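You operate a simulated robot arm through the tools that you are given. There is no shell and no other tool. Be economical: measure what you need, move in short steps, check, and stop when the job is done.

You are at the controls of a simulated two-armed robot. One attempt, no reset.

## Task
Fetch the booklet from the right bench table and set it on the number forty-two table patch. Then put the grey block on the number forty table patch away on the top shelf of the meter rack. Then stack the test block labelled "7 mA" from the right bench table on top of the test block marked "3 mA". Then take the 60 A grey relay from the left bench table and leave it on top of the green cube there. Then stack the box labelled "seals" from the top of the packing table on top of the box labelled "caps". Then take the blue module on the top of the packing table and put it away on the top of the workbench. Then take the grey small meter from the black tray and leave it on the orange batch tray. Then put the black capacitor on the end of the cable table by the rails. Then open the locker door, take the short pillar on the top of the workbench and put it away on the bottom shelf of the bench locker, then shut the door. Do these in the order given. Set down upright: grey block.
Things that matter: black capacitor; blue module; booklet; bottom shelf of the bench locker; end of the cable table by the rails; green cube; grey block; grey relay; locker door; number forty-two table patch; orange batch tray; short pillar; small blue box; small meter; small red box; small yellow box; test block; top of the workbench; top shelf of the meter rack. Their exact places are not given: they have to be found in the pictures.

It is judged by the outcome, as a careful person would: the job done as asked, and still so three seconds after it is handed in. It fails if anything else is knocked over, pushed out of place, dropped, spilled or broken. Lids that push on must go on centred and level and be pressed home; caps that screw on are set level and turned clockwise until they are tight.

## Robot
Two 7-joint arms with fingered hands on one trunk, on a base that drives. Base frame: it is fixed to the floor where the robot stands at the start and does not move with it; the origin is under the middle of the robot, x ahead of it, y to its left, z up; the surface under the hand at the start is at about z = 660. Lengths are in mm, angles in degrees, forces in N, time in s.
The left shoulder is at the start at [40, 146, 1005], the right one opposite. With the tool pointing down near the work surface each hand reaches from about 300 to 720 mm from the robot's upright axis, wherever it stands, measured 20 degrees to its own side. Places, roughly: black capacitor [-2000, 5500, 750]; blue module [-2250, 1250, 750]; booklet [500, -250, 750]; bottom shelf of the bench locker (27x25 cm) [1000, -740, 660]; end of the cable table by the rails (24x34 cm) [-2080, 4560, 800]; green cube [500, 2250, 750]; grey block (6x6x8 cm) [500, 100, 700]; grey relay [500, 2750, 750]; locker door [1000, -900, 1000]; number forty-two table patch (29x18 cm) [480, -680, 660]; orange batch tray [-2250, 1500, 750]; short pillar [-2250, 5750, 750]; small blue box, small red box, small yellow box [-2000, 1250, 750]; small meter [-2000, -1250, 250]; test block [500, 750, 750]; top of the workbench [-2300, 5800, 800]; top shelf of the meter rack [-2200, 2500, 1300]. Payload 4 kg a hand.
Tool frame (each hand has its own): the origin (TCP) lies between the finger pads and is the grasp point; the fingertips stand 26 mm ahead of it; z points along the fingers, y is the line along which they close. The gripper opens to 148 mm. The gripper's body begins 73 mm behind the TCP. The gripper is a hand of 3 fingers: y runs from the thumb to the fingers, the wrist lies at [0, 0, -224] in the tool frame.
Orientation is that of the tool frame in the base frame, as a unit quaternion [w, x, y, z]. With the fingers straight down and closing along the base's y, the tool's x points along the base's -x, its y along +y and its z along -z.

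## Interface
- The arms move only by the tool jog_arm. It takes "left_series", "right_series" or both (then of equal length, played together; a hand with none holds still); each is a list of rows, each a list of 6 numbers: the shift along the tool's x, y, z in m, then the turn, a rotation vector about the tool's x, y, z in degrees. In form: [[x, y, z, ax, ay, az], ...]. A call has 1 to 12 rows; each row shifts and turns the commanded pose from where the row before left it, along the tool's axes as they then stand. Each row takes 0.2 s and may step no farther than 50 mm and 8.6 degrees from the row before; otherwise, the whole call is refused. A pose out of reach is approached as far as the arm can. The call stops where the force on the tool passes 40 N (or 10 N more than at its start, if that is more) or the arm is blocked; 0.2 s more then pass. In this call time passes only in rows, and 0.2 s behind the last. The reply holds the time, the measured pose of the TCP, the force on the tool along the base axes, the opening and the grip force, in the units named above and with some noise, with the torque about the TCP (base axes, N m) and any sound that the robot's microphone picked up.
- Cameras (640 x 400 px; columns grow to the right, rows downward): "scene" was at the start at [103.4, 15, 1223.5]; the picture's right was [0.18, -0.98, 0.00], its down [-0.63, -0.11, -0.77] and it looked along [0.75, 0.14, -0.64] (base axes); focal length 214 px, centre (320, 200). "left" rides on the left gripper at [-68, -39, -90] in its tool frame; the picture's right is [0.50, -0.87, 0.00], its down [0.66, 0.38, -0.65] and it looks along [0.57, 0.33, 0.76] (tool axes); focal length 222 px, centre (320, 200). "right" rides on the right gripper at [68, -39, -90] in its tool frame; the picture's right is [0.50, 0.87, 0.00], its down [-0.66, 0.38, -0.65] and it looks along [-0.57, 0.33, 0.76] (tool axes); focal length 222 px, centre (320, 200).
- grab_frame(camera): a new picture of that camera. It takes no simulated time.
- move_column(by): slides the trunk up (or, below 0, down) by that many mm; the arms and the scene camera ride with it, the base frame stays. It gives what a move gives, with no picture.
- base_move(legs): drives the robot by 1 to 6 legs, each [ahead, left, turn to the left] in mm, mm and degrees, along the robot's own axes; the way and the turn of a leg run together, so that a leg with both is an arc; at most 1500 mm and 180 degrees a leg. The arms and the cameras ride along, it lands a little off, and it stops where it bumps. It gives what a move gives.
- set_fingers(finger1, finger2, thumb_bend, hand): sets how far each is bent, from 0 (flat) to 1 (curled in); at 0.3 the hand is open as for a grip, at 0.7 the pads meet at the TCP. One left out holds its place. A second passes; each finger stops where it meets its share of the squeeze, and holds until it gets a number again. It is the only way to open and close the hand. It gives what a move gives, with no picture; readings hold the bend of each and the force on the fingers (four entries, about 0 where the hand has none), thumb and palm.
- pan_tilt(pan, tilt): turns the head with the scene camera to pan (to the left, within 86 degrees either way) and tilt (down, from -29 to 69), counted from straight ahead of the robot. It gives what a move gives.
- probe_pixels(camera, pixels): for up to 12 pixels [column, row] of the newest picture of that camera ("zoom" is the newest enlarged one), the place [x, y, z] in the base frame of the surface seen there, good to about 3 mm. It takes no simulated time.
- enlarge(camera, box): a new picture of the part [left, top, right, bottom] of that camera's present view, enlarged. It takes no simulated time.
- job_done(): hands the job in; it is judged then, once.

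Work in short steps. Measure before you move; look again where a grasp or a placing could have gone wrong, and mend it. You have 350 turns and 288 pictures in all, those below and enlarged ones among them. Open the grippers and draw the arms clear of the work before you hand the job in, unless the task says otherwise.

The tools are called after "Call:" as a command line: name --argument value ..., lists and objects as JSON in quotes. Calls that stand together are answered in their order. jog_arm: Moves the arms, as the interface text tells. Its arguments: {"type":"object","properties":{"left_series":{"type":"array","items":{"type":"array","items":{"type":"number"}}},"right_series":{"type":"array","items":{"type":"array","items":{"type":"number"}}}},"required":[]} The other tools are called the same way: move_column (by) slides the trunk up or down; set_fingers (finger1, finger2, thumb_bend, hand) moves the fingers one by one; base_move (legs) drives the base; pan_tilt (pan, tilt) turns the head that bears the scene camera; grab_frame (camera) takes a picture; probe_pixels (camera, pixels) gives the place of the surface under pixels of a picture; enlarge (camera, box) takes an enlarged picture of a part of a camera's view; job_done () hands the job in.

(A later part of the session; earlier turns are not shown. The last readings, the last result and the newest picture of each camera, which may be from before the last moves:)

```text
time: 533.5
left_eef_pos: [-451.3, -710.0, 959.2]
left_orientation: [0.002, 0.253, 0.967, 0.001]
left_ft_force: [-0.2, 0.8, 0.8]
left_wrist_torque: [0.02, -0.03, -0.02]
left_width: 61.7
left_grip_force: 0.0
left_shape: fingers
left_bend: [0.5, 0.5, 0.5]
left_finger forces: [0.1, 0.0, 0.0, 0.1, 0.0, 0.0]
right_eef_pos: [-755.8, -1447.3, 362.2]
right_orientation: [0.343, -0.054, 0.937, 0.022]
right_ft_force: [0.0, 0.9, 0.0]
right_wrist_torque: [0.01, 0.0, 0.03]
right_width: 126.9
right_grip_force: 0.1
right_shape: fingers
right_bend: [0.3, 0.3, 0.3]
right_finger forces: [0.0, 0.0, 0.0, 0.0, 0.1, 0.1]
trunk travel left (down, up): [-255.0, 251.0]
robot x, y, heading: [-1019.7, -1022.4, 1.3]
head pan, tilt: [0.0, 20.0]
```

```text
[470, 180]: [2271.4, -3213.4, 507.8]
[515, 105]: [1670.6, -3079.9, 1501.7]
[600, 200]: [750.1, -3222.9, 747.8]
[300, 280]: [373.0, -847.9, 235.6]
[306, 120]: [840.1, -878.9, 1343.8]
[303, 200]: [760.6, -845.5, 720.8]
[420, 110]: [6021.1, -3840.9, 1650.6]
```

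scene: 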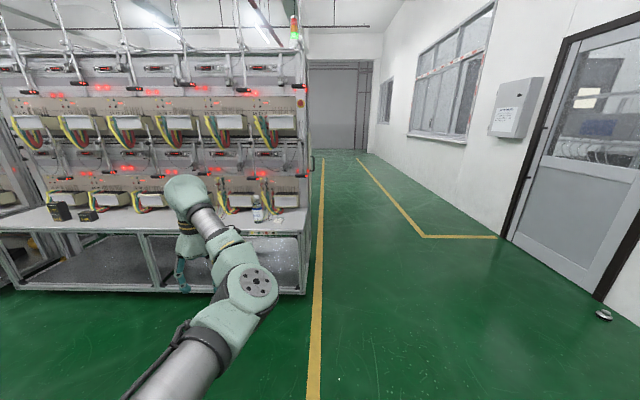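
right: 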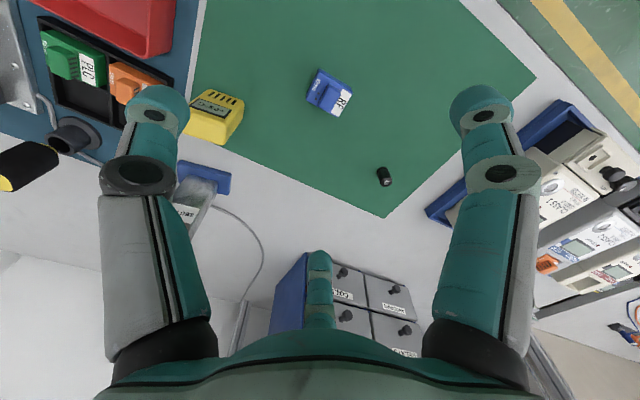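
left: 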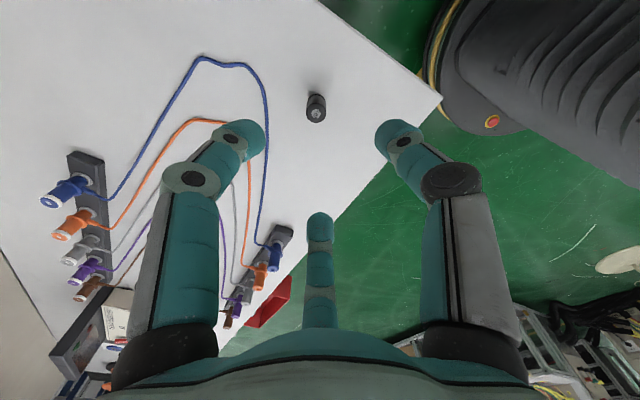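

Plenty of room. Drive to face the bench's end: right 700, forward 1900, turn left 90°.

Call:
base_move --legs '[[0, -700, -1.3], [1000, 0, 0], [900, 0, 0], [0, 0, 90]]'

Call:
pan_tilt --pan 0 --tilt 20

Call:
grab_frame --camera "scene"

```text
time: 550.1
left_eef_pos: [575.8, -1146.2, 959.1]
left_orientation: [0.0, -0.491, 0.871, 0.002]
left_ft_force: [0.3, 0.9, 0.5]
left_wrist_torque: [-0.02, 0.02, 0.03]
left_width: 61.8
left_grip_force: 0.0
left_shape: fingers
left_bend: [0.5, 0.5, 0.5]
left_finger forces: [0.0, 0.1, 0.0, 0.1, 0.0, 0.1]
right_eef_pos: [1301.5, -1476.7, 362.1]
right_orientation: [-0.23, 0.691, -0.637, -0.254]
right_ft_force: [0.2, -0.1, -1.1]
right_wrist_torque: [-0.03, 0.0, -0.01]
right_width: 126.9
right_grip_force: 0.1
right_shape: fingers
right_bend: [0.3, 0.3, 0.3]
right_finger forces: [0.1, 0.0, 0.1, 0.1, 0.0, 0.0]
trunk travel left (down, up): [-255.0, 251.0]
robot x, y, heading: [870.7, -1725.6, 89.5]
head pan, tilt: [0.0, 20.0]
```

```text
time: 550.7
left_eef_pos: [575.4, -1146.8, 959.6]
left_orientation: [0.001, -0.491, 0.871, 0.003]
left_ft_force: [-0.1, -0.3, 0.2]
left_wrist_torque: [0.02, 0.03, 0.01]
left_width: 61.8
left_grip_force: 0.1
left_shape: fingers
left_bend: [0.5, 0.5, 0.5]
left_finger forces: [0.0, 0.1, 0.1, 0.0, 0.0, 0.1]
right_eef_pos: [1300.9, -1477.4, 362.5]
right_orientation: [-0.23, 0.69, -0.637, -0.255]
right_ft_force: [-0.1, 0.7, -0.1]
right_wrist_torque: [0.02, -0.02, 0.02]
right_width: 127.0
right_grip_force: 0.1
right_shape: fingers
right_bend: [0.3, 0.3, 0.3]
right_finger forces: [0.0, 0.0, 0.1, 0.1, 0.1, 0.1]
trunk travel left (down, up): [-255.0, 251.0]
robot x, y, heading: [868.3, -1724.5, 89.3]
head pan, tilt: [0.0, 20.0]
```

```text
106 pictures are left
```

scene: 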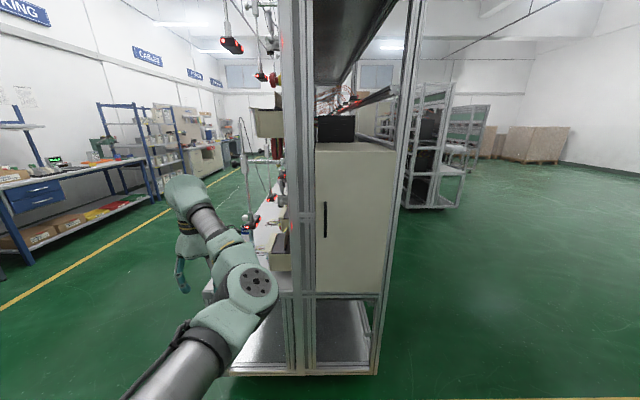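

The locker door faces us, vertical handle on its left edge. Zoom and probe.

Call:
enlarge --camera "scene" --box '[290, 120, 410, 320]'

Call:
probe_pixels --camera "scene" --pixels '[[326, 205], [326, 235], [326, 220], [318, 150], [318, 288], [392, 150], [385, 290], [355, 220], [400, 220], [305, 220], [350, 292]]'

```text
2.00 times, centred on (350, 220) of scene
```

zoom: 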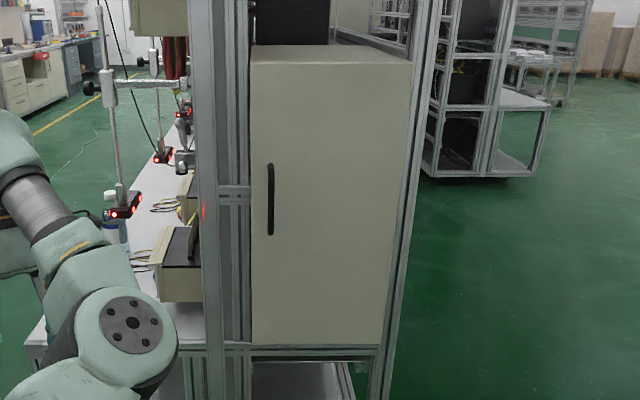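

```text
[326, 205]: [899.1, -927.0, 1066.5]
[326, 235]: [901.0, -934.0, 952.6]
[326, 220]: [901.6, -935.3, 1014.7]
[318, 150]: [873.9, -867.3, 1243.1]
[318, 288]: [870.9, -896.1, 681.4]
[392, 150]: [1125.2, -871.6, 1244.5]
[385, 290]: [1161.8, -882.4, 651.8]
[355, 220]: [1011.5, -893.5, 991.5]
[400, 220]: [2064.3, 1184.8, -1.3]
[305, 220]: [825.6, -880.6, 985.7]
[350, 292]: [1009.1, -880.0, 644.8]
```

Door: plane y≈−895, x 870–1140, hinge on the right; handle bar at (900,−935), z 945–1080. I turn the left tool to natural roll and tilt it forward to grasp the bar.

Call:
jog_arm --left_series '[[0, 0, 0, 0, 0, -7.8], [0, 0, 0, 0, 0, -7.8], [0, 0, 0, 0, 0, -7.8], [0, 0, 0, 0, 0, -7.3], [0, 0, 0, 0, -8.5, 0], [0, 0, 0, 0, -8.5, 0], [0, 0, 0, 0, -8.5, 0], [0, 0, 0, 0, -8.5, 0], [0, 0, 0, 0, -8.5, 0], [0, 0, 0, 0, -8.5, 0], [0, 0, 0, 0, -8.5, 0]]'

Call:
grab_frame --camera "scene"

```text
time: 553.1
left_eef_pos: [567.3, -1147.9, 960.7]
left_orientation: [0.347, -0.611, 0.614, 0.358]
left_ft_force: [-0.4, -0.3, -0.1]
left_wrist_torque: [-0.01, -0.02, 0.0]
left_width: 61.6
left_grip_force: 0.0
left_shape: fingers
left_bend: [0.5, 0.5, 0.5]
left_finger forces: [0.0, 0.0, 0.0, 0.0, 0.1, 0.0]
right_eef_pos: [1301.5, -1477.3, 362.1]
right_orientation: [-0.231, 0.69, -0.637, -0.255]
right_ft_force: [-0.3, 0.0, 0.2]
right_wrist_torque: [0.0, 0.01, 0.0]
right_width: 127.4
right_grip_force: 0.0
right_shape: fingers
right_bend: [0.3, 0.3, 0.3]
right_finger forces: [0.0, 0.0, 0.0, 0.0, 0.0, 0.0]
trunk travel left (down, up): [-255.0, 251.0]
robot x, y, heading: [872.1, -1726.6, 89.4]
head pan, tilt: [0.0, 20.0]
```

```text
104 pictures are left
```

scene: 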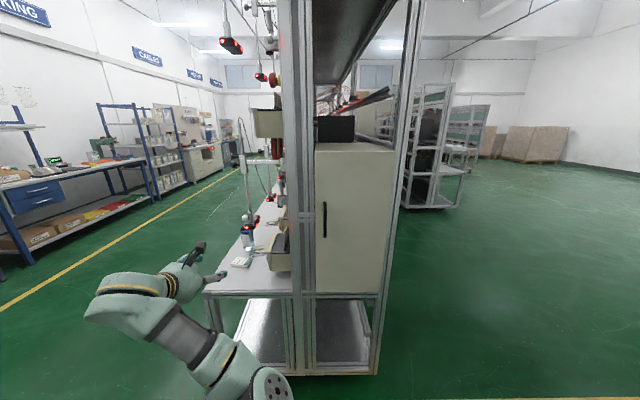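

The hand now points forward, 30° down. Position the robot so the hand faces the handle, 120 mm short.

Call:
set_fingers --hand "left" --finger1 0.4 --finger2 0.4 --thumb_bend 0.4

Call:
base_move --legs '[[0, -335, 0.6], [90, 0, 0]]'

Call:
move_column --by 50

Call:
pan_tilt --pan 25 --tilt 30

Call:
grab_frame --camera "scene"

Call:
grab_frame --camera "left"

```text
time: 554.1
left_eef_pos: [566.4, -1148.0, 961.3]
left_orientation: [0.349, -0.612, 0.614, 0.357]
left_ft_force: [0.2, 0.2, -0.8]
left_wrist_torque: [0.03, -0.01, -0.02]
left_width: 94.5
left_grip_force: 0.0
left_shape: fingers
left_bend: [0.4, 0.4, 0.4]
left_finger forces: [0.0, 0.0, 0.1, 0.0, 0.0, 0.1]
right_eef_pos: [1300.4, -1477.3, 363.2]
right_orientation: [-0.231, 0.691, -0.637, -0.253]
right_ft_force: [0.6, -0.5, 0.0]
right_wrist_torque: [-0.01, 0.02, -0.02]
right_width: 127.0
right_grip_force: 0.0
right_shape: fingers
right_bend: [0.3, 0.3, 0.3]
right_finger forces: [0.1, 0.1, 0.0, 0.1, 0.0, 0.0]
trunk travel left (down, up): [-255.0, 251.0]
robot x, y, heading: [870.1, -1726.3, 89.4]
head pan, tilt: [0.0, 20.0]
```

```text
time: 557.1
left_eef_pos: [899.2, -1063.5, 960.7]
left_orientation: [-0.345, 0.617, -0.609, -0.359]
left_ft_force: [0.0, 1.9, 0.8]
left_wrist_torque: [-0.02, -0.04, 0.0]
left_width: 94.7
left_grip_force: 0.2
left_shape: fingers
left_bend: [0.4, 0.4, 0.4]
left_finger forces: [0.0, 0.0, 0.0, 0.1, 0.0, 0.0]
right_eef_pos: [1639.6, -1382.4, 361.2]
right_orientation: [-0.229, 0.695, -0.632, -0.256]
right_ft_force: [-1.0, -0.1, -0.3]
right_wrist_torque: [0.02, 0.0, -0.01]
right_width: 127.1
right_grip_force: 0.0
right_shape: fingers
right_bend: [0.3, 0.3, 0.3]
right_finger forces: [0.0, 0.0, 0.0, 0.0, 0.1, 0.0]
trunk travel left (down, up): [-255.0, 251.0]
robot x, y, heading: [1213.0, -1636.9, 90.2]
head pan, tilt: [0.0, 20.0]
```

```text
time: 558.0
left_eef_pos: [898.6, -1064.1, 1010.0]
left_orientation: [-0.345, 0.617, -0.609, -0.36]
left_ft_force: [0.4, 0.3, 0.3]
left_wrist_torque: [0.01, 0.05, 0.03]
left_width: 94.6
left_grip_force: 0.0
left_shape: fingers
left_bend: [0.4, 0.4, 0.4]
left_finger forces: [0.1, 0.1, 0.1, 0.0, 0.1, 0.0]
right_eef_pos: [1638.7, -1381.6, 411.7]
right_orientation: [-0.229, 0.695, -0.632, -0.256]
right_ft_force: [-0.2, 0.1, -0.5]
right_wrist_torque: [-0.02, 0.01, -0.03]
right_width: 127.0
right_grip_force: 0.0
right_shape: fingers
right_bend: [0.3, 0.3, 0.3]
right_finger forces: [0.0, 0.0, 0.0, 0.1, 0.0, 0.1]
trunk travel left (down, up): [-305.0, 201.0]
robot x, y, heading: [1212.1, -1635.8, 90.3]
head pan, tilt: [0.0, 20.0]
```

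```text
time: 558.9
left_eef_pos: [897.8, -1063.6, 1010.0]
left_orientation: [-0.344, 0.617, -0.609, -0.36]
left_ft_force: [-0.1, 0.6, 0.0]
left_wrist_torque: [0.0, 0.0, -0.03]
left_width: 94.6
left_grip_force: 0.0
left_shape: fingers
left_bend: [0.4, 0.4, 0.4]
left_finger forces: [0.0, 0.0, 0.0, 0.1, 0.1, 0.0]
right_eef_pos: [1637.7, -1382.8, 411.5]
right_orientation: [-0.228, 0.695, -0.632, -0.255]
right_ft_force: [-0.6, -0.2, 0.6]
right_wrist_torque: [0.07, 0.03, -0.02]
right_width: 126.9
right_grip_force: 0.0
right_shape: fingers
right_bend: [0.3, 0.3, 0.3]
right_finger forces: [0.0, 0.1, 0.1, 0.0, 0.1, 0.1]
trunk travel left (down, up): [-305.0, 201.0]
robot x, y, heading: [1211.1, -1632.1, 90.3]
head pan, tilt: [25.0, 30.0]
```

```text
103 pictures are left
```

scene: 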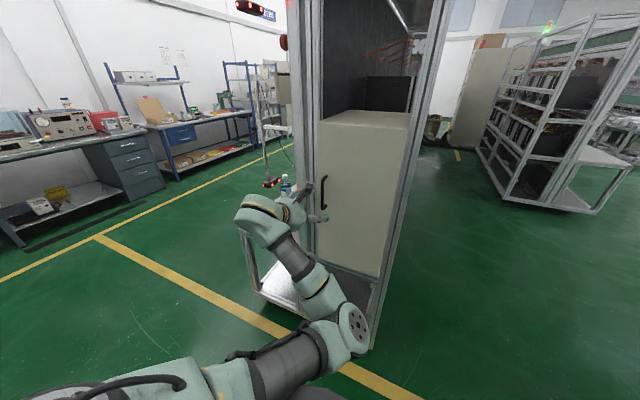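

```text
102 pictures are left
```

left: 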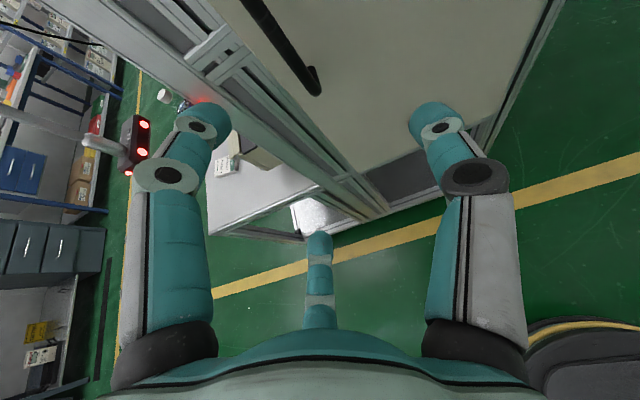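

Probe the handle bar and the neighbouring post in the left camera.

Call:
probe_pixels --camera "left" --pixels '[[318, 90], [300, 65], [280, 35], [262, 10], [240, 60], [290, 110], [345, 180], [350, 60]]'

```text
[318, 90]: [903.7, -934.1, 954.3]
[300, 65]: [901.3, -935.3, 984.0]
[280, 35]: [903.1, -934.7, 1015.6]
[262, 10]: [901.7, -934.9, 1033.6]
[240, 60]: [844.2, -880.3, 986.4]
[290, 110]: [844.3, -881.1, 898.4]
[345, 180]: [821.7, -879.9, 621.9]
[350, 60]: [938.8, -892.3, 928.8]
```

Bar at (902,−935). Base forward 95 mm, then fine approach with the arm.

Call:
base_move --legs '[[95, 0, 0]]'

Call:
grab_frame --camera "left"

```text
time: 560.0
left_eef_pos: [896.8, -971.2, 1011.5]
left_orientation: [-0.345, 0.617, -0.609, -0.36]
left_ft_force: [0.2, 0.3, 0.0]
left_wrist_torque: [-0.02, -0.02, -0.01]
left_width: 94.4
left_grip_force: 0.0
left_shape: fingers
left_bend: [0.4, 0.4, 0.4]
left_finger forces: [0.1, 0.1, 0.1, 0.0, 0.0, 0.0]
right_eef_pos: [1637.8, -1288.7, 411.7]
right_orientation: [-0.229, 0.695, -0.632, -0.256]
right_ft_force: [-1.0, -0.7, -0.4]
right_wrist_torque: [0.03, -0.01, 0.0]
right_width: 127.0
right_grip_force: 0.0
right_shape: fingers
right_bend: [0.3, 0.3, 0.3]
right_finger forces: [0.1, 0.0, 0.0, 0.0, 0.0, 0.1]
trunk travel left (down, up): [-305.0, 201.0]
robot x, y, heading: [1209.8, -1540.6, 90.5]
head pan, tilt: [25.0, 30.0]
```

```text
101 pictures are left
```

left: 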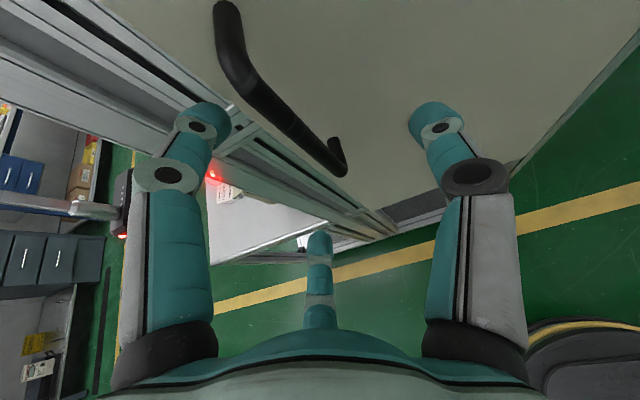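

Advance 24 mm and close around the bar.

Call:
jog_arm --left_series '[[-0.012, -0.005, 0.0207, 0, 0, 0]]'

Call:
set_fingers --hand "left" --finger1 0.7 --finger2 0.7 --thumb_bend 0.7

Call:
grab_frame --camera "left"

```text
time: 560.4
left_eef_pos: [892.0, -952.1, 1014.3]
left_orientation: [-0.34, 0.618, -0.609, -0.363]
left_ft_force: [0.3, 0.4, -0.7]
left_wrist_torque: [0.04, 0.05, 0.0]
left_width: 94.7
left_grip_force: 0.1
left_shape: fingers
left_bend: [0.4, 0.4, 0.4]
left_finger forces: [0.0, 0.0, 0.0, 0.0, 0.0, 0.0]
left hand out of reach, approached as far as the arm can: row 1
right_eef_pos: [1638.7, -1289.1, 411.6]
right_orientation: [-0.23, 0.695, -0.632, -0.256]
right_ft_force: [0.2, -0.1, 0.4]
right_wrist_torque: [0.03, 0.0, 0.02]
right_width: 127.1
right_grip_force: 0.1
right_shape: fingers
right_bend: [0.3, 0.3, 0.3]
right_finger forces: [0.0, 0.1, 0.0, 0.0, 0.1, 0.0]
trunk travel left (down, up): [-305.0, 201.0]
robot x, y, heading: [1210.9, -1543.6, 90.1]
head pan, tilt: [25.0, 30.0]
```

```text
time: 561.4
left_eef_pos: [892.0, -949.9, 1015.1]
left_orientation: [-0.343, 0.618, -0.607, -0.363]
left_ft_force: [7.5, 0.7, -2.3]
left_wrist_torque: [-0.02, -0.08, -0.13]
left_width: 11.2
left_grip_force: 4.7
left_shape: fingers
left_bend: [0.69, 0.7, 0.65]
left_finger forces: [1.0, 0.1, 0.1, 0.0, 8.6, 0.0]
right_eef_pos: [1638.4, -1288.0, 412.1]
right_orientation: [-0.228, 0.695, -0.631, -0.256]
right_ft_force: [-0.6, -0.6, 0.4]
right_wrist_torque: [0.03, -0.02, 0.0]
right_width: 127.0
right_grip_force: 0.1
right_shape: fingers
right_bend: [0.3, 0.3, 0.3]
right_finger forces: [0.0, 0.1, 0.0, 0.1, 0.0, 0.0]
trunk travel left (down, up): [-305.0, 201.0]
robot x, y, heading: [1208.7, -1544.5, 90.2]
head pan, tilt: [25.0, 30.0]
```

```text
100 pictures are left
```

left: 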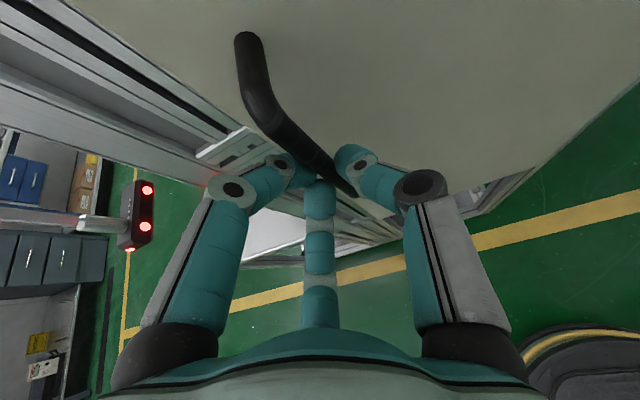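

The bar sits toward the thumb; close fingers 1 and 2 further to squeeze it.

Call:
set_fingers --hand "left" --finger1 0.9 --finger2 0.9 --thumb_bend 0.75

Call:
grab_frame --camera "left"

```text
time: 562.4
left_eef_pos: [893.3, -949.2, 1013.3]
left_orientation: [-0.341, 0.618, -0.608, -0.363]
left_ft_force: [13.3, 1.7, -5.0]
left_wrist_torque: [-0.12, -0.14, -0.25]
left_width: 7.1
left_grip_force: 6.7
left_shape: fingers
left_bend: [0.81, 0.91, 0.67]
left_finger forces: [0.0, 0.0, 0.0, 0.1, 13.6, 0.1]
right_eef_pos: [1638.8, -1289.1, 411.1]
right_orientation: [-0.228, 0.695, -0.632, -0.256]
right_ft_force: [0.5, -0.3, 0.1]
right_wrist_torque: [-0.03, 0.04, -0.01]
right_width: 126.9
right_grip_force: 0.1
right_shape: fingers
right_bend: [0.3, 0.3, 0.3]
right_finger forces: [0.0, 0.0, 0.0, 0.1, 0.0, 0.0]
trunk travel left (down, up): [-305.0, 201.0]
robot x, y, heading: [1210.4, -1544.8, 90.1]
head pan, tilt: [25.0, 30.0]
```

```text
99 pictures are left
```

left: 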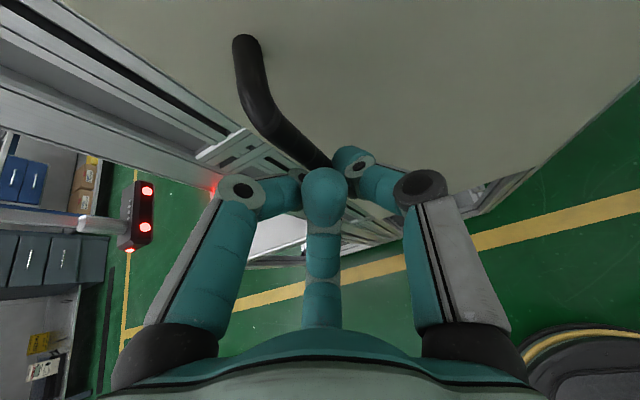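

The hand is not deep enough. Reopen, and move the base 12 mm right and 18 mm forward.

Call:
set_fingers --hand "left" --finger1 0.4 --finger2 0.4 --thumb_bend 0.4

Call:
base_move --legs '[[18, -12, 0]]'

Call:
grab_frame --camera "left"

```text
time: 563.4
left_eef_pos: [890.5, -950.4, 1014.2]
left_orientation: [-0.341, 0.618, -0.608, -0.364]
left_ft_force: [0.3, 1.0, 0.2]
left_wrist_torque: [-0.03, -0.04, 0.01]
left_width: 94.7
left_grip_force: 0.0
left_shape: fingers
left_bend: [0.4, 0.4, 0.4]
left_finger forces: [0.1, 0.0, 0.0, 0.1, 0.0, 0.0]
right_eef_pos: [1637.7, -1288.3, 410.9]
right_orientation: [-0.229, 0.695, -0.632, -0.256]
right_ft_force: [0.5, 0.3, -0.2]
right_wrist_torque: [0.01, -0.03, 0.01]
right_width: 126.8
right_grip_force: 0.1
right_shape: fingers
right_bend: [0.3, 0.3, 0.3]
right_finger forces: [0.0, 0.0, 0.0, 0.0, 0.0, 0.1]
trunk travel left (down, up): [-305.0, 201.0]
robot x, y, heading: [1211.8, -1542.5, 90.5]
head pan, tilt: [25.0, 30.0]
```

```text
time: 564.2
left_eef_pos: [901.0, -936.1, 1014.7]
left_orientation: [-0.341, 0.619, -0.607, -0.364]
left_ft_force: [-7.3, -6.4, 0.8]
left_wrist_torque: [0.3, -0.31, 0.6]
left_width: 104.3
left_grip_force: 5.7
left_shape: fingers
left_bend: [0.38, 0.4, 0.4]
left_finger forces: [11.7, 0.1, 0.0, 0.0, 0.2, 0.0]
right_eef_pos: [1648.7, -1271.5, 412.4]
right_orientation: [-0.228, 0.695, -0.632, -0.255]
right_ft_force: [-0.3, -0.1, 1.1]
right_wrist_torque: [0.01, -0.01, -0.01]
right_width: 126.8
right_grip_force: 0.0
right_shape: fingers
right_bend: [0.3, 0.3, 0.3]
right_finger forces: [0.1, 0.1, 0.0, 0.1, 0.1, 0.1]
trunk travel left (down, up): [-305.0, 201.0]
robot x, y, heading: [1223.0, -1524.7, 90.0]
head pan, tilt: [25.0, 30.0]
```

```text
98 pictures are left
```

left: 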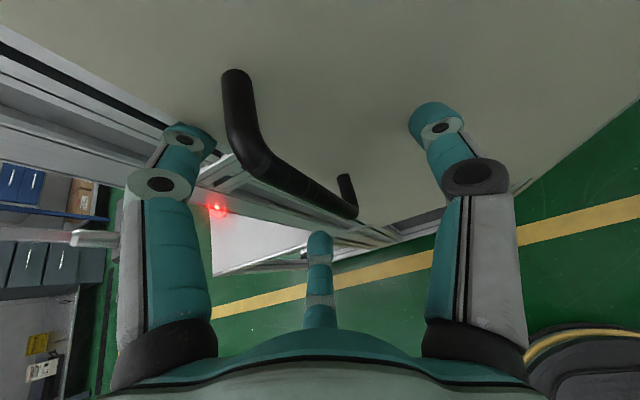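

An upper finger touches the door lightly; back 5 mm and close.

Call:
jog_arm --left_series '[[0.003, 0, -0.005, 0, 0, 0]]'

Call:
set_fingers --hand "left" --finger1 0.75 --finger2 0.75 --thumb_bend 0.75

Call:
grab_frame --camera "left"

```text
time: 564.6
left_eef_pos: [893.8, -940.1, 1012.7]
left_orientation: [-0.337, 0.62, -0.606, -0.367]
left_ft_force: [-4.7, 2.8, -2.1]
left_wrist_torque: [-0.18, -0.23, 0.07]
left_width: 100.3
left_grip_force: 2.9
left_shape: fingers
left_bend: [0.38, 0.4, 0.4]
left_finger forces: [4.1, 0.1, 0.0, 0.0, 0.1, 0.1]
right_eef_pos: [1649.7, -1270.9, 413.4]
right_orientation: [-0.229, 0.695, -0.632, -0.255]
right_ft_force: [0.4, 0.1, 0.4]
right_wrist_torque: [0.0, -0.04, -0.01]
right_width: 126.9
right_grip_force: 0.0
right_shape: fingers
right_bend: [0.3, 0.3, 0.3]
right_finger forces: [0.1, 0.0, 0.0, 0.1, 0.1, 0.0]
trunk travel left (down, up): [-305.0, 201.0]
robot x, y, heading: [1224.8, -1526.8, 90.3]
head pan, tilt: [25.0, 30.0]
```

```text
time: 565.6
left_eef_pos: [895.6, -938.8, 1015.2]
left_orientation: [-0.338, 0.62, -0.606, -0.366]
left_ft_force: [-5.2, 5.0, 4.1]
left_wrist_torque: [0.33, -0.09, 0.42]
left_width: 55.7
left_grip_force: 11.4
left_shape: fingers
left_bend: [0.41, 0.72, 0.68]
left_finger forces: [9.0, 5.0, 0.0, 0.1, 9.4, 0.1]
right_eef_pos: [1649.7, -1271.8, 412.1]
right_orientation: [-0.229, 0.695, -0.632, -0.256]
right_ft_force: [1.2, -0.2, -1.1]
right_wrist_torque: [0.0, 0.0, -0.02]
right_width: 126.9
right_grip_force: 0.1
right_shape: fingers
right_bend: [0.3, 0.3, 0.3]
right_finger forces: [0.0, 0.0, 0.0, 0.0, 0.1, 0.0]
trunk travel left (down, up): [-305.0, 201.0]
robot x, y, heading: [1223.9, -1525.4, 90.1]
head pan, tilt: [25.0, 30.0]
```

```text
97 pictures are left
```

left: 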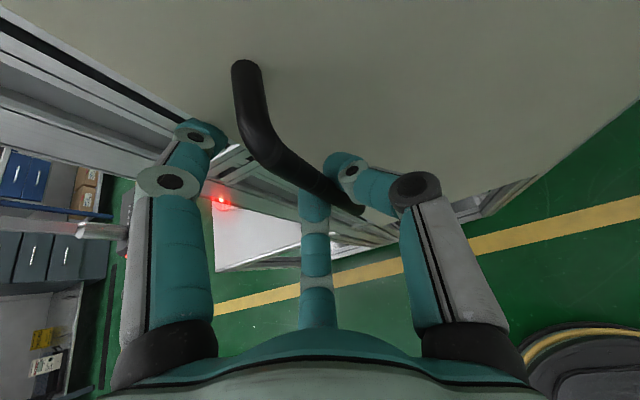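

Thumb and finger 2 pinch the bar. Pull gently.

Call:
jog_arm --left_series '[[0.01, 0, -0.0173, 0, 0, 0], [0.01, 0, -0.0173, 0, 0, 0], [0.01, 0, -0.0173, 0, 0, 0]]'

Call:
grab_frame --camera "left"

```text
time: 566.4
left_eef_pos: [898.3, -997.4, 1019.4]
left_orientation: [-0.34, 0.618, -0.603, -0.371]
left_ft_force: [12.0, 7.1, -5.6]
left_wrist_torque: [0.33, 0.01, 0.41]
left_width: 57.6
left_grip_force: 14.6
left_shape: fingers
left_bend: [0.45, 0.75, 0.63]
left_finger forces: [6.9, 0.1, 0.0, 0.0, 21.9, 0.0]
right_eef_pos: [1650.8, -1270.8, 410.6]
right_orientation: [-0.227, 0.695, -0.633, -0.256]
right_ft_force: [0.6, -0.2, 0.0]
right_wrist_torque: [0.01, 0.03, 0.02]
right_width: 127.2
right_grip_force: 0.0
right_shape: fingers
right_bend: [0.3, 0.3, 0.3]
right_finger forces: [0.0, 0.0, 0.1, 0.0, 0.1, 0.1]
trunk travel left (down, up): [-305.0, 201.0]
robot x, y, heading: [1223.8, -1526.5, 90.3]
head pan, tilt: [25.0, 30.0]
```

```text
96 pictures are left
```

left: 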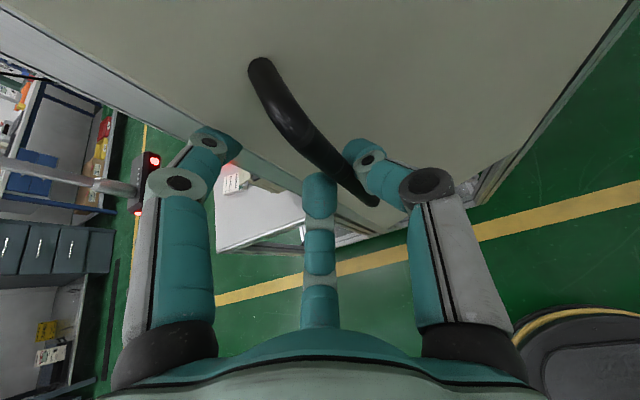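

The door opens. Continue along its arc.

Call:
jog_arm --left_series '[[0.0111, -0.0128, -0.0191, 0, 0, 0], [0.0104, -0.015, -0.0179, 0, 0, 0], [0.0095, -0.0171, -0.0164, 0, 0, 0], [0.0086, -0.019, -0.0148, 0, 0, 0]]'

Call:
grab_frame --camera "left"

Call:
grab_frame --camera "scene"

```text
time: 567.6
left_eef_pos: [923.8, -1029.5, 1020.7]
left_orientation: [-0.321, 0.628, -0.589, -0.395]
left_ft_force: [-8.1, -1.2, 0.8]
left_wrist_torque: [0.47, -0.17, 0.94]
left_width: 57.4
left_grip_force: 16.3
left_shape: fingers
left_bend: [0.44, 0.75, 0.66]
left_finger forces: [15.8, 4.3, 0.1, 0.0, 13.4, 0.0]
left hand out of reach, approached as far as the arm can: row 2, 3, 4
right_eef_pos: [1648.1, -1270.0, 411.1]
right_orientation: [-0.227, 0.697, -0.631, -0.255]
right_ft_force: [-0.1, 0.3, 0.0]
right_wrist_torque: [-0.01, -0.01, 0.01]
right_width: 126.9
right_grip_force: 0.1
right_shape: fingers
right_bend: [0.3, 0.3, 0.3]
right_finger forces: [0.0, 0.0, 0.1, 0.0, 0.0, 0.0]
trunk travel left (down, up): [-305.0, 201.0]
robot x, y, heading: [1221.0, -1527.3, 90.3]
head pan, tilt: [25.0, 30.0]
stopped in row 4 (left hand): the arm was blocked; the commanded pose is now the measured one
```

```text
95 pictures are left
```

left: 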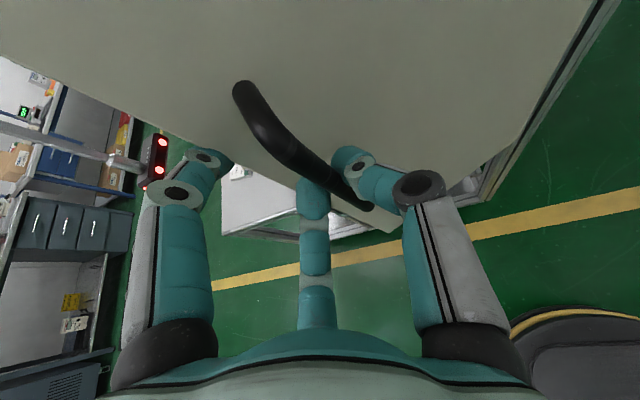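

```text
94 pictures are left
```

scene: 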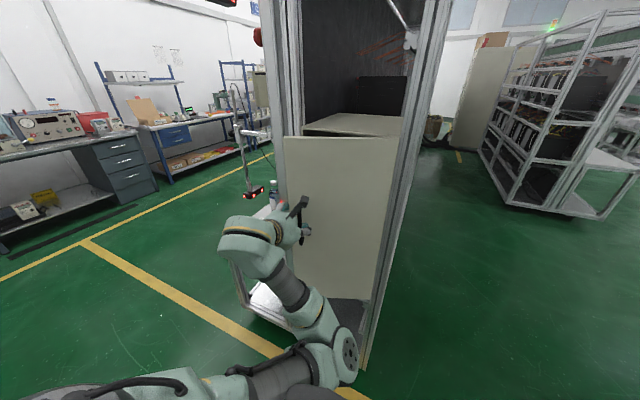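

Arm limit inward reached; continue the arc with base motion in small steps.

Call:
base_move --legs '[[-51, -45, 0]]'

Call:
grab_frame --camera "left"

Call:
grab_frame --camera "scene"

```text
time: 568.6
left_eef_pos: [962.1, -1083.7, 1020.0]
left_orientation: [-0.318, 0.633, -0.585, -0.395]
left_ft_force: [-30.2, -19.0, -2.8]
left_wrist_torque: [0.59, -1.48, 2.43]
left_width: 64.4
left_grip_force: 30.7
left_shape: fingers
left_bend: [0.42, 0.74, 0.67]
left_finger forces: [45.8, 3.6, 0.1, 0.1, 12.9, 0.0]
right_eef_pos: [1692.3, -1320.9, 414.1]
right_orientation: [-0.23, 0.696, -0.63, -0.256]
right_ft_force: [0.7, -0.8, -0.2]
right_wrist_torque: [0.04, 0.0, -0.01]
right_width: 127.0
right_grip_force: 0.1
right_shape: fingers
right_bend: [0.3, 0.3, 0.3]
right_finger forces: [0.0, 0.0, 0.0, 0.0, 0.0, 0.0]
trunk travel left (down, up): [-305.0, 201.0]
robot x, y, heading: [1266.7, -1571.6, 90.5]
head pan, tilt: [25.0, 30.0]
```

```text
93 pictures are left
```

left: 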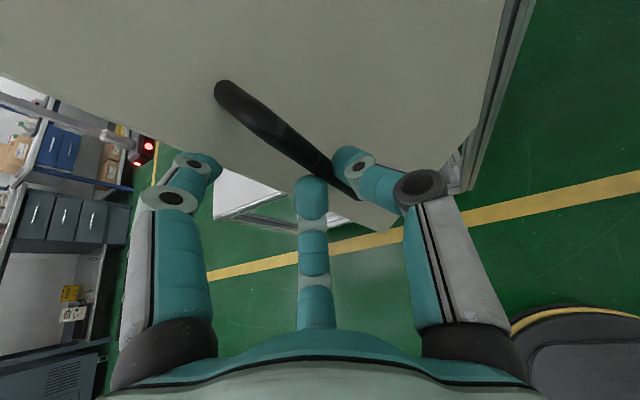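

```text
92 pictures are left
```

scene: 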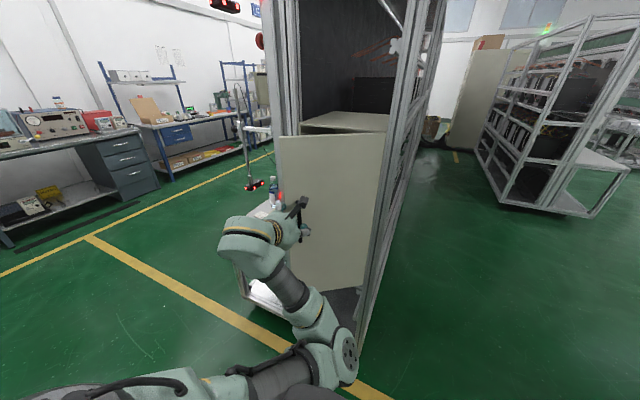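

Finger 1 is jamming since the hand does not turn with the door. The door is ~38° open; I release and will push it open from the inside edge.

Call:
set_fingers --hand "left" --finger1 0.3 --finger2 0.3 --thumb_bend 0.2

Call:
base_move --legs '[[-110, 0, 0]]'

Call:
grab_frame --camera "scene"

```text
time: 569.6
left_eef_pos: [963.3, -1081.1, 1019.3]
left_orientation: [-0.315, 0.634, -0.586, -0.394]
left_ft_force: [-10.7, -6.9, -7.1]
left_wrist_torque: [0.05, -0.83, 0.79]
left_width: 145.4
left_grip_force: 6.1
left_shape: fingers
left_bend: [0.34, 0.3, 0.2]
left_finger forces: [13.0, 0.0, 0.0, 0.0, 0.0, 0.1]
right_eef_pos: [1691.6, -1320.3, 412.8]
right_orientation: [-0.228, 0.697, -0.629, -0.256]
right_ft_force: [-0.7, -0.5, 0.2]
right_wrist_torque: [0.04, 0.01, 0.03]
right_width: 126.9
right_grip_force: 0.1
right_shape: fingers
right_bend: [0.3, 0.3, 0.3]
right_finger forces: [0.1, 0.0, 0.1, 0.0, 0.1, 0.0]
trunk travel left (down, up): [-305.0, 201.0]
robot x, y, heading: [1264.8, -1577.5, 90.3]
head pan, tilt: [25.0, 30.0]
```

```text
time: 570.8
left_eef_pos: [968.4, -1189.9, 1020.0]
left_orientation: [-0.317, 0.631, -0.588, -0.394]
left_ft_force: [0.3, 0.7, 0.8]
left_wrist_torque: [-0.03, 0.01, -0.01]
left_width: 136.9
left_grip_force: 0.1
left_shape: fingers
left_bend: [0.3, 0.3, 0.2]
left_finger forces: [0.0, 0.0, 0.0, 0.1, 0.1, 0.0]
right_eef_pos: [1694.3, -1430.0, 410.4]
right_orientation: [-0.228, 0.696, -0.631, -0.256]
right_ft_force: [-0.5, 0.1, 0.0]
right_wrist_torque: [-0.01, 0.02, 0.0]
right_width: 127.0
right_grip_force: 0.0
right_shape: fingers
right_bend: [0.3, 0.3, 0.3]
right_finger forces: [0.1, 0.0, 0.0, 0.0, 0.0, 0.0]
trunk travel left (down, up): [-305.0, 201.0]
robot x, y, heading: [1269.4, -1684.7, 90.2]
head pan, tilt: [25.0, 30.0]
```

```text
91 pictures are left
```

scene: 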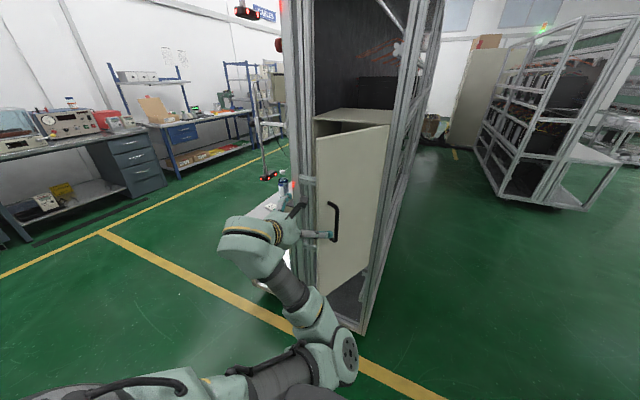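

Probe the door's free edge and surroundings.

Call:
probe_pixels --camera "scene" --pixels '[[318, 160], [317, 210], [318, 270], [333, 225], [385, 145], [350, 200], [305, 200], [345, 128], [370, 270]]'

```text
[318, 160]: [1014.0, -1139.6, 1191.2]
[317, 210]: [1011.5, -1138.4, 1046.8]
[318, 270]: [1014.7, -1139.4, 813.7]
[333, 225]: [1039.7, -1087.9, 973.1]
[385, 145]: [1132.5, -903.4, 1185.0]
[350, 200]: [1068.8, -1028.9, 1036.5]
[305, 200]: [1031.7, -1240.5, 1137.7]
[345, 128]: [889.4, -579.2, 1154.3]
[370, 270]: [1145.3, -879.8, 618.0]
```

The door is already ~63° open (free edge (1014,−1139)). Close the fist, go to its inner side and push it right.

Call:
set_fingers --hand "left" --finger1 0.65 --finger2 0.65 --thumb_bend 0.65

Call:
base_move --legs '[[0, 75, 0], [120, 0, 0]]'

Call:
grab_frame --camera "scene"

```text
time: 571.8
left_eef_pos: [967.1, -1190.2, 1018.8]
left_orientation: [-0.316, 0.632, -0.588, -0.395]
left_ft_force: [0.7, 0.1, -0.4]
left_wrist_torque: [-0.04, 0.0, -0.02]
left_width: 14.7
left_grip_force: 0.2
left_shape: fingers
left_bend: [0.65, 0.65, 0.65]
left_finger forces: [0.1, 0.0, 0.0, 0.0, 0.0, 0.0]
right_eef_pos: [1692.9, -1430.9, 411.8]
right_orientation: [-0.229, 0.695, -0.632, -0.256]
right_ft_force: [0.4, -0.4, -0.1]
right_wrist_torque: [0.01, 0.01, 0.02]
right_width: 127.1
right_grip_force: 0.1
right_shape: fingers
right_bend: [0.3, 0.3, 0.3]
right_finger forces: [0.1, 0.1, 0.0, 0.0, 0.1, 0.0]
trunk travel left (down, up): [-305.0, 201.0]
robot x, y, heading: [1267.6, -1681.6, 90.3]
head pan, tilt: [25.0, 30.0]
```

```text
time: 573.7
left_eef_pos: [893.7, -1069.1, 1020.0]
left_orientation: [-0.317, 0.631, -0.589, -0.394]
left_ft_force: [0.0, -0.5, 0.0]
left_wrist_torque: [0.03, -0.01, 0.04]
left_width: 14.5
left_grip_force: 0.0
left_shape: fingers
left_bend: [0.65, 0.65, 0.65]
left_finger forces: [0.0, 0.1, 0.0, 0.0, 0.0, 0.0]
right_eef_pos: [1620.1, -1311.6, 411.6]
right_orientation: [-0.229, 0.694, -0.633, -0.256]
right_ft_force: [-0.6, -0.3, -0.1]
right_wrist_torque: [-0.03, 0.0, -0.02]
right_width: 127.4
right_grip_force: 0.1
right_shape: fingers
right_bend: [0.3, 0.3, 0.3]
right_finger forces: [0.1, 0.1, 0.1, 0.0, 0.0, 0.0]
trunk travel left (down, up): [-305.0, 201.0]
robot x, y, heading: [1192.8, -1565.0, 89.9]
head pan, tilt: [25.0, 30.0]
```

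```text
90 pictures are left
```

scene: 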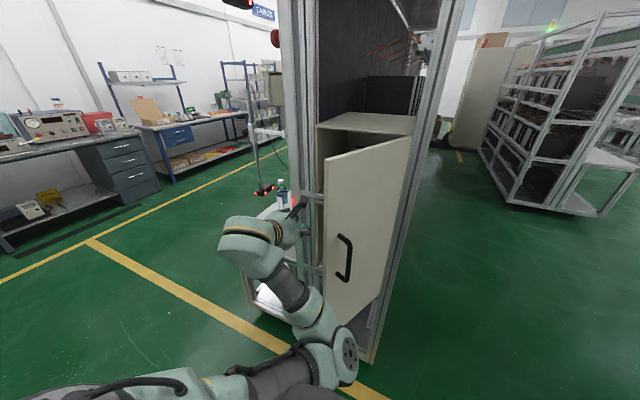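

Push right 150 mm with the base.

Call:
base_move --legs '[[0, -150, 0]]'

Call:
grab_frame --camera "scene"

```text
time: 575.1
left_eef_pos: [1044.3, -1069.0, 1019.3]
left_orientation: [-0.317, 0.631, -0.588, -0.394]
left_ft_force: [0.0, -0.2, -0.3]
left_wrist_torque: [0.01, 0.0, 0.04]
left_width: 14.4
left_grip_force: 0.0
left_shape: fingers
left_bend: [0.65, 0.65, 0.65]
left_finger forces: [0.1, 0.0, 0.0, 0.0, 0.0, 0.1]
right_eef_pos: [1768.3, -1312.8, 410.5]
right_orientation: [-0.229, 0.694, -0.633, -0.256]
right_ft_force: [-0.2, 0.4, 0.0]
right_wrist_torque: [0.03, 0.0, -0.01]
right_width: 126.8
right_grip_force: 0.1
right_shape: fingers
right_bend: [0.3, 0.3, 0.3]
right_finger forces: [0.0, 0.1, 0.0, 0.0, 0.0, 0.0]
trunk travel left (down, up): [-305.0, 201.0]
robot x, y, heading: [1341.8, -1561.7, 90.0]
head pan, tilt: [25.0, 30.0]
```

```text
89 pictures are left
```

scene: 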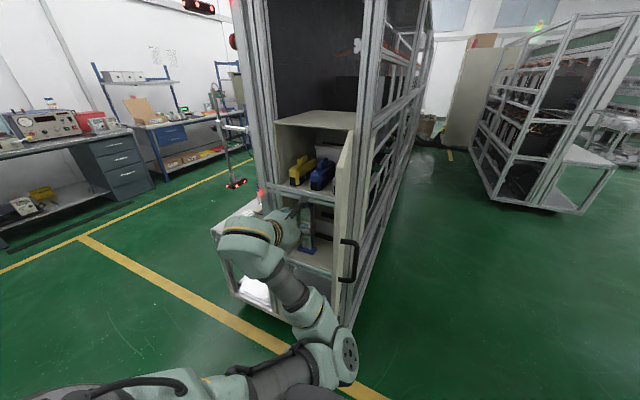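

Door is about 90° open; inside are shelves. Probe door edge and interior.

Call:
enlarge --camera "scene" --box '[240, 100, 380, 300]'

Call:
probe_pixels --camera "scene" --pixels '[[340, 200], [345, 240], [358, 135], [300, 190], [315, 265], [308, 250], [308, 225], [280, 160], [320, 160], [330, 215]]'

```text
2.00 times, centred on (310, 200) of scene
```

zoom: 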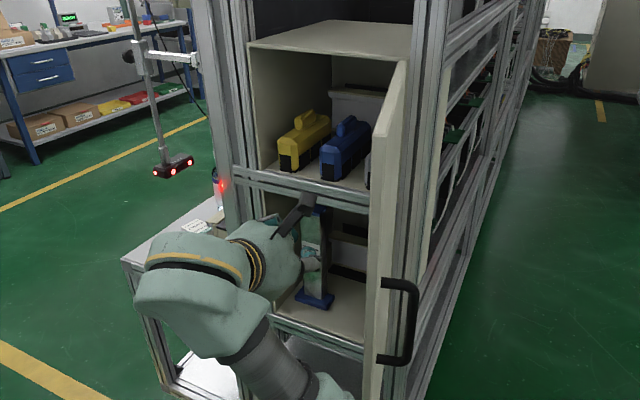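

```text
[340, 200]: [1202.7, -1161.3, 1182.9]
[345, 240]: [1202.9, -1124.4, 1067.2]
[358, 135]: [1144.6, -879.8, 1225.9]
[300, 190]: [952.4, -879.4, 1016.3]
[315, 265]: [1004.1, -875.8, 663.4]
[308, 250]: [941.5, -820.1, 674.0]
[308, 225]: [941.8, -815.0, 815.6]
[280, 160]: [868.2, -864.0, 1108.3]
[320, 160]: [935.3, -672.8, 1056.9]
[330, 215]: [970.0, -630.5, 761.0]
```

The door is ~102° open. For arm clearance I push it open further, carefully.

Call:
base_move --legs '[[0, -120, 0]]'

Call:
grab_frame --camera "scene"

Call:
probe_pixels --camera "scene" --pixels '[[345, 345], [320, 310], [290, 290], [340, 370]]'

```text
time: 576.2
left_eef_pos: [1132.5, -1070.9, 1020.3]
left_orientation: [-0.314, 0.639, -0.581, -0.395]
left_ft_force: [0.2, 0.4, 0.0]
left_wrist_torque: [0.01, 0.01, 0.03]
left_width: 14.5
left_grip_force: 0.0
left_shape: fingers
left_bend: [0.65, 0.65, 0.65]
left_finger forces: [0.0, 0.1, 0.0, 0.0, 0.0, 0.0]
right_eef_pos: [1861.0, -1313.3, 410.4]
right_orientation: [-0.227, 0.694, -0.633, -0.256]
right_ft_force: [-0.5, -0.2, 0.5]
right_wrist_torque: [0.0, 0.01, 0.0]
right_width: 127.0
right_grip_force: 0.1
right_shape: fingers
right_bend: [0.3, 0.3, 0.3]
right_finger forces: [0.1, 0.0, 0.0, 0.0, 0.0, 0.1]
trunk travel left (down, up): [-305.0, 201.0]
robot x, y, heading: [1433.9, -1569.0, 90.1]
head pan, tilt: [25.0, 30.0]
stopped in leg 1: the force on the tool passed its limit at 85 N (the readings are from after the stop); the commanded pose is now the measured one
```

```text
87 pictures are left
```

scene: 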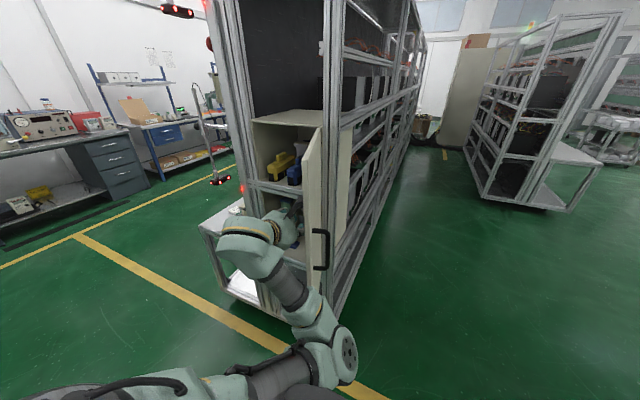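

```text
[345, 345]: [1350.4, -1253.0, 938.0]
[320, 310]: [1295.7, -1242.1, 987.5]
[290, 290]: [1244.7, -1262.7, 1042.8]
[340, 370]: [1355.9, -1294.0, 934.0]
```

The door is at its stop (~110°). The left arm's elbow would foul the door when inserting, so I'll use the right arm for the pillar. Back away and bring the right arm up and forward.

Call:
base_move --legs '[[0, 60, 0], [-400, 0, 0]]'

Call:
jog_arm --right_series '[[-0.041, -0.0019, -0.0178, 0, 0, 0], [-0.041, -0.0019, -0.0178, 0, 0, 0], [-0.041, -0.0019, -0.0178, 0, 0, 0], [-0.041, -0.0019, -0.0178, 0, 0, 0], [-0.041, -0.0019, -0.0178, 0, 0, 0], [-0.041, -0.0019, -0.0178, 0, 0, 0], [-0.041, -0.0019, -0.0178, 0, 0, 0], [-0.041, -0.0019, -0.0178, 0, 0, 0], [-0.041, -0.0019, -0.0178, 0, 0, 0], [-0.041, -0.0019, -0.0178, 0, 0, 0]]'

Call:
pan_tilt --pan -20 --tilt 30

Call:
grab_frame --camera "scene"

```text
time: 579.3
left_eef_pos: [1071.1, -1466.2, 1019.1]
left_orientation: [-0.315, 0.639, -0.582, -0.393]
left_ft_force: [0.5, -0.7, -0.1]
left_wrist_torque: [-0.01, 0.0, -0.01]
left_width: 14.3
left_grip_force: 0.1
left_shape: fingers
left_bend: [0.65, 0.65, 0.65]
left_finger forces: [0.0, 0.2, 0.0, 0.0, 0.1, 0.0]
right_eef_pos: [1801.6, -1711.3, 411.2]
right_orientation: [-0.229, 0.694, -0.633, -0.256]
right_ft_force: [-0.5, -0.3, 0.1]
right_wrist_torque: [-0.01, -0.01, 0.0]
right_width: 126.9
right_grip_force: 0.0
right_shape: fingers
right_bend: [0.3, 0.3, 0.3]
right_finger forces: [0.0, 0.0, 0.0, 0.1, 0.1, 0.1]
trunk travel left (down, up): [-305.0, 201.0]
robot x, y, heading: [1370.0, -1963.3, 89.8]
head pan, tilt: [25.0, 30.0]
```

```text
time: 581.5
left_eef_pos: [1071.6, -1466.4, 1018.3]
left_orientation: [-0.315, 0.639, -0.581, -0.393]
left_ft_force: [-0.2, 0.3, 0.3]
left_wrist_torque: [0.0, 0.0, 0.0]
left_width: 14.1
left_grip_force: 0.1
left_shape: fingers
left_bend: [0.65, 0.65, 0.65]
left_finger forces: [0.1, 0.1, 0.0, 0.0, 0.0, 0.1]
right_eef_pos: [1803.8, -1507.3, 811.8]
right_orientation: [-0.229, 0.694, -0.633, -0.255]
right_ft_force: [-0.1, -0.5, -0.3]
right_wrist_torque: [0.0, -0.01, 0.0]
right_width: 127.3
right_grip_force: 0.0
right_shape: fingers
right_bend: [0.3, 0.3, 0.3]
right_finger forces: [0.0, 0.0, 0.1, 0.1, 0.1, 0.0]
trunk travel left (down, up): [-305.0, 201.0]
robot x, y, heading: [1373.6, -1966.4, 90.1]
head pan, tilt: [25.0, 30.0]
```

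```text
time: 582.6
left_eef_pos: [1072.0, -1466.0, 1020.1]
left_orientation: [-0.315, 0.639, -0.581, -0.394]
left_ft_force: [0.2, 0.0, 0.2]
left_wrist_torque: [0.03, -0.03, 0.0]
left_width: 14.3
left_grip_force: 0.1
left_shape: fingers
left_bend: [0.65, 0.65, 0.65]
left_finger forces: [0.1, 0.0, 0.0, 0.0, 0.1, 0.2]
right_eef_pos: [1803.6, -1507.4, 810.4]
right_orientation: [-0.229, 0.693, -0.634, -0.255]
right_ft_force: [-0.3, -0.8, -0.1]
right_wrist_torque: [0.01, -0.03, 0.0]
right_width: 127.2
right_grip_force: 0.0
right_shape: fingers
right_bend: [0.3, 0.3, 0.3]
right_finger forces: [0.1, 0.0, 0.0, 0.0, 0.1, 0.0]
trunk travel left (down, up): [-305.0, 201.0]
robot x, y, heading: [1375.1, -1962.8, 89.8]
head pan, tilt: [-20.0, 30.0]
```

```text
86 pictures are left
```

scene: 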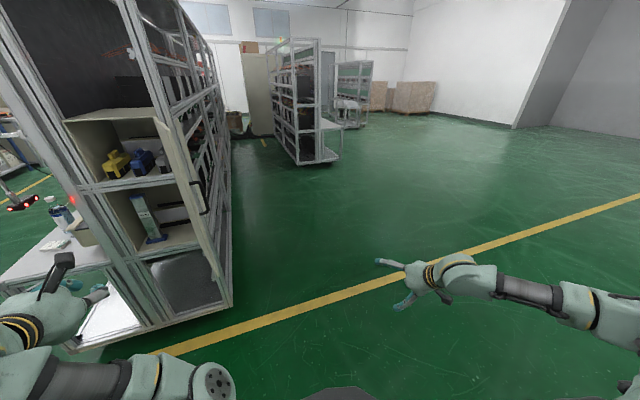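

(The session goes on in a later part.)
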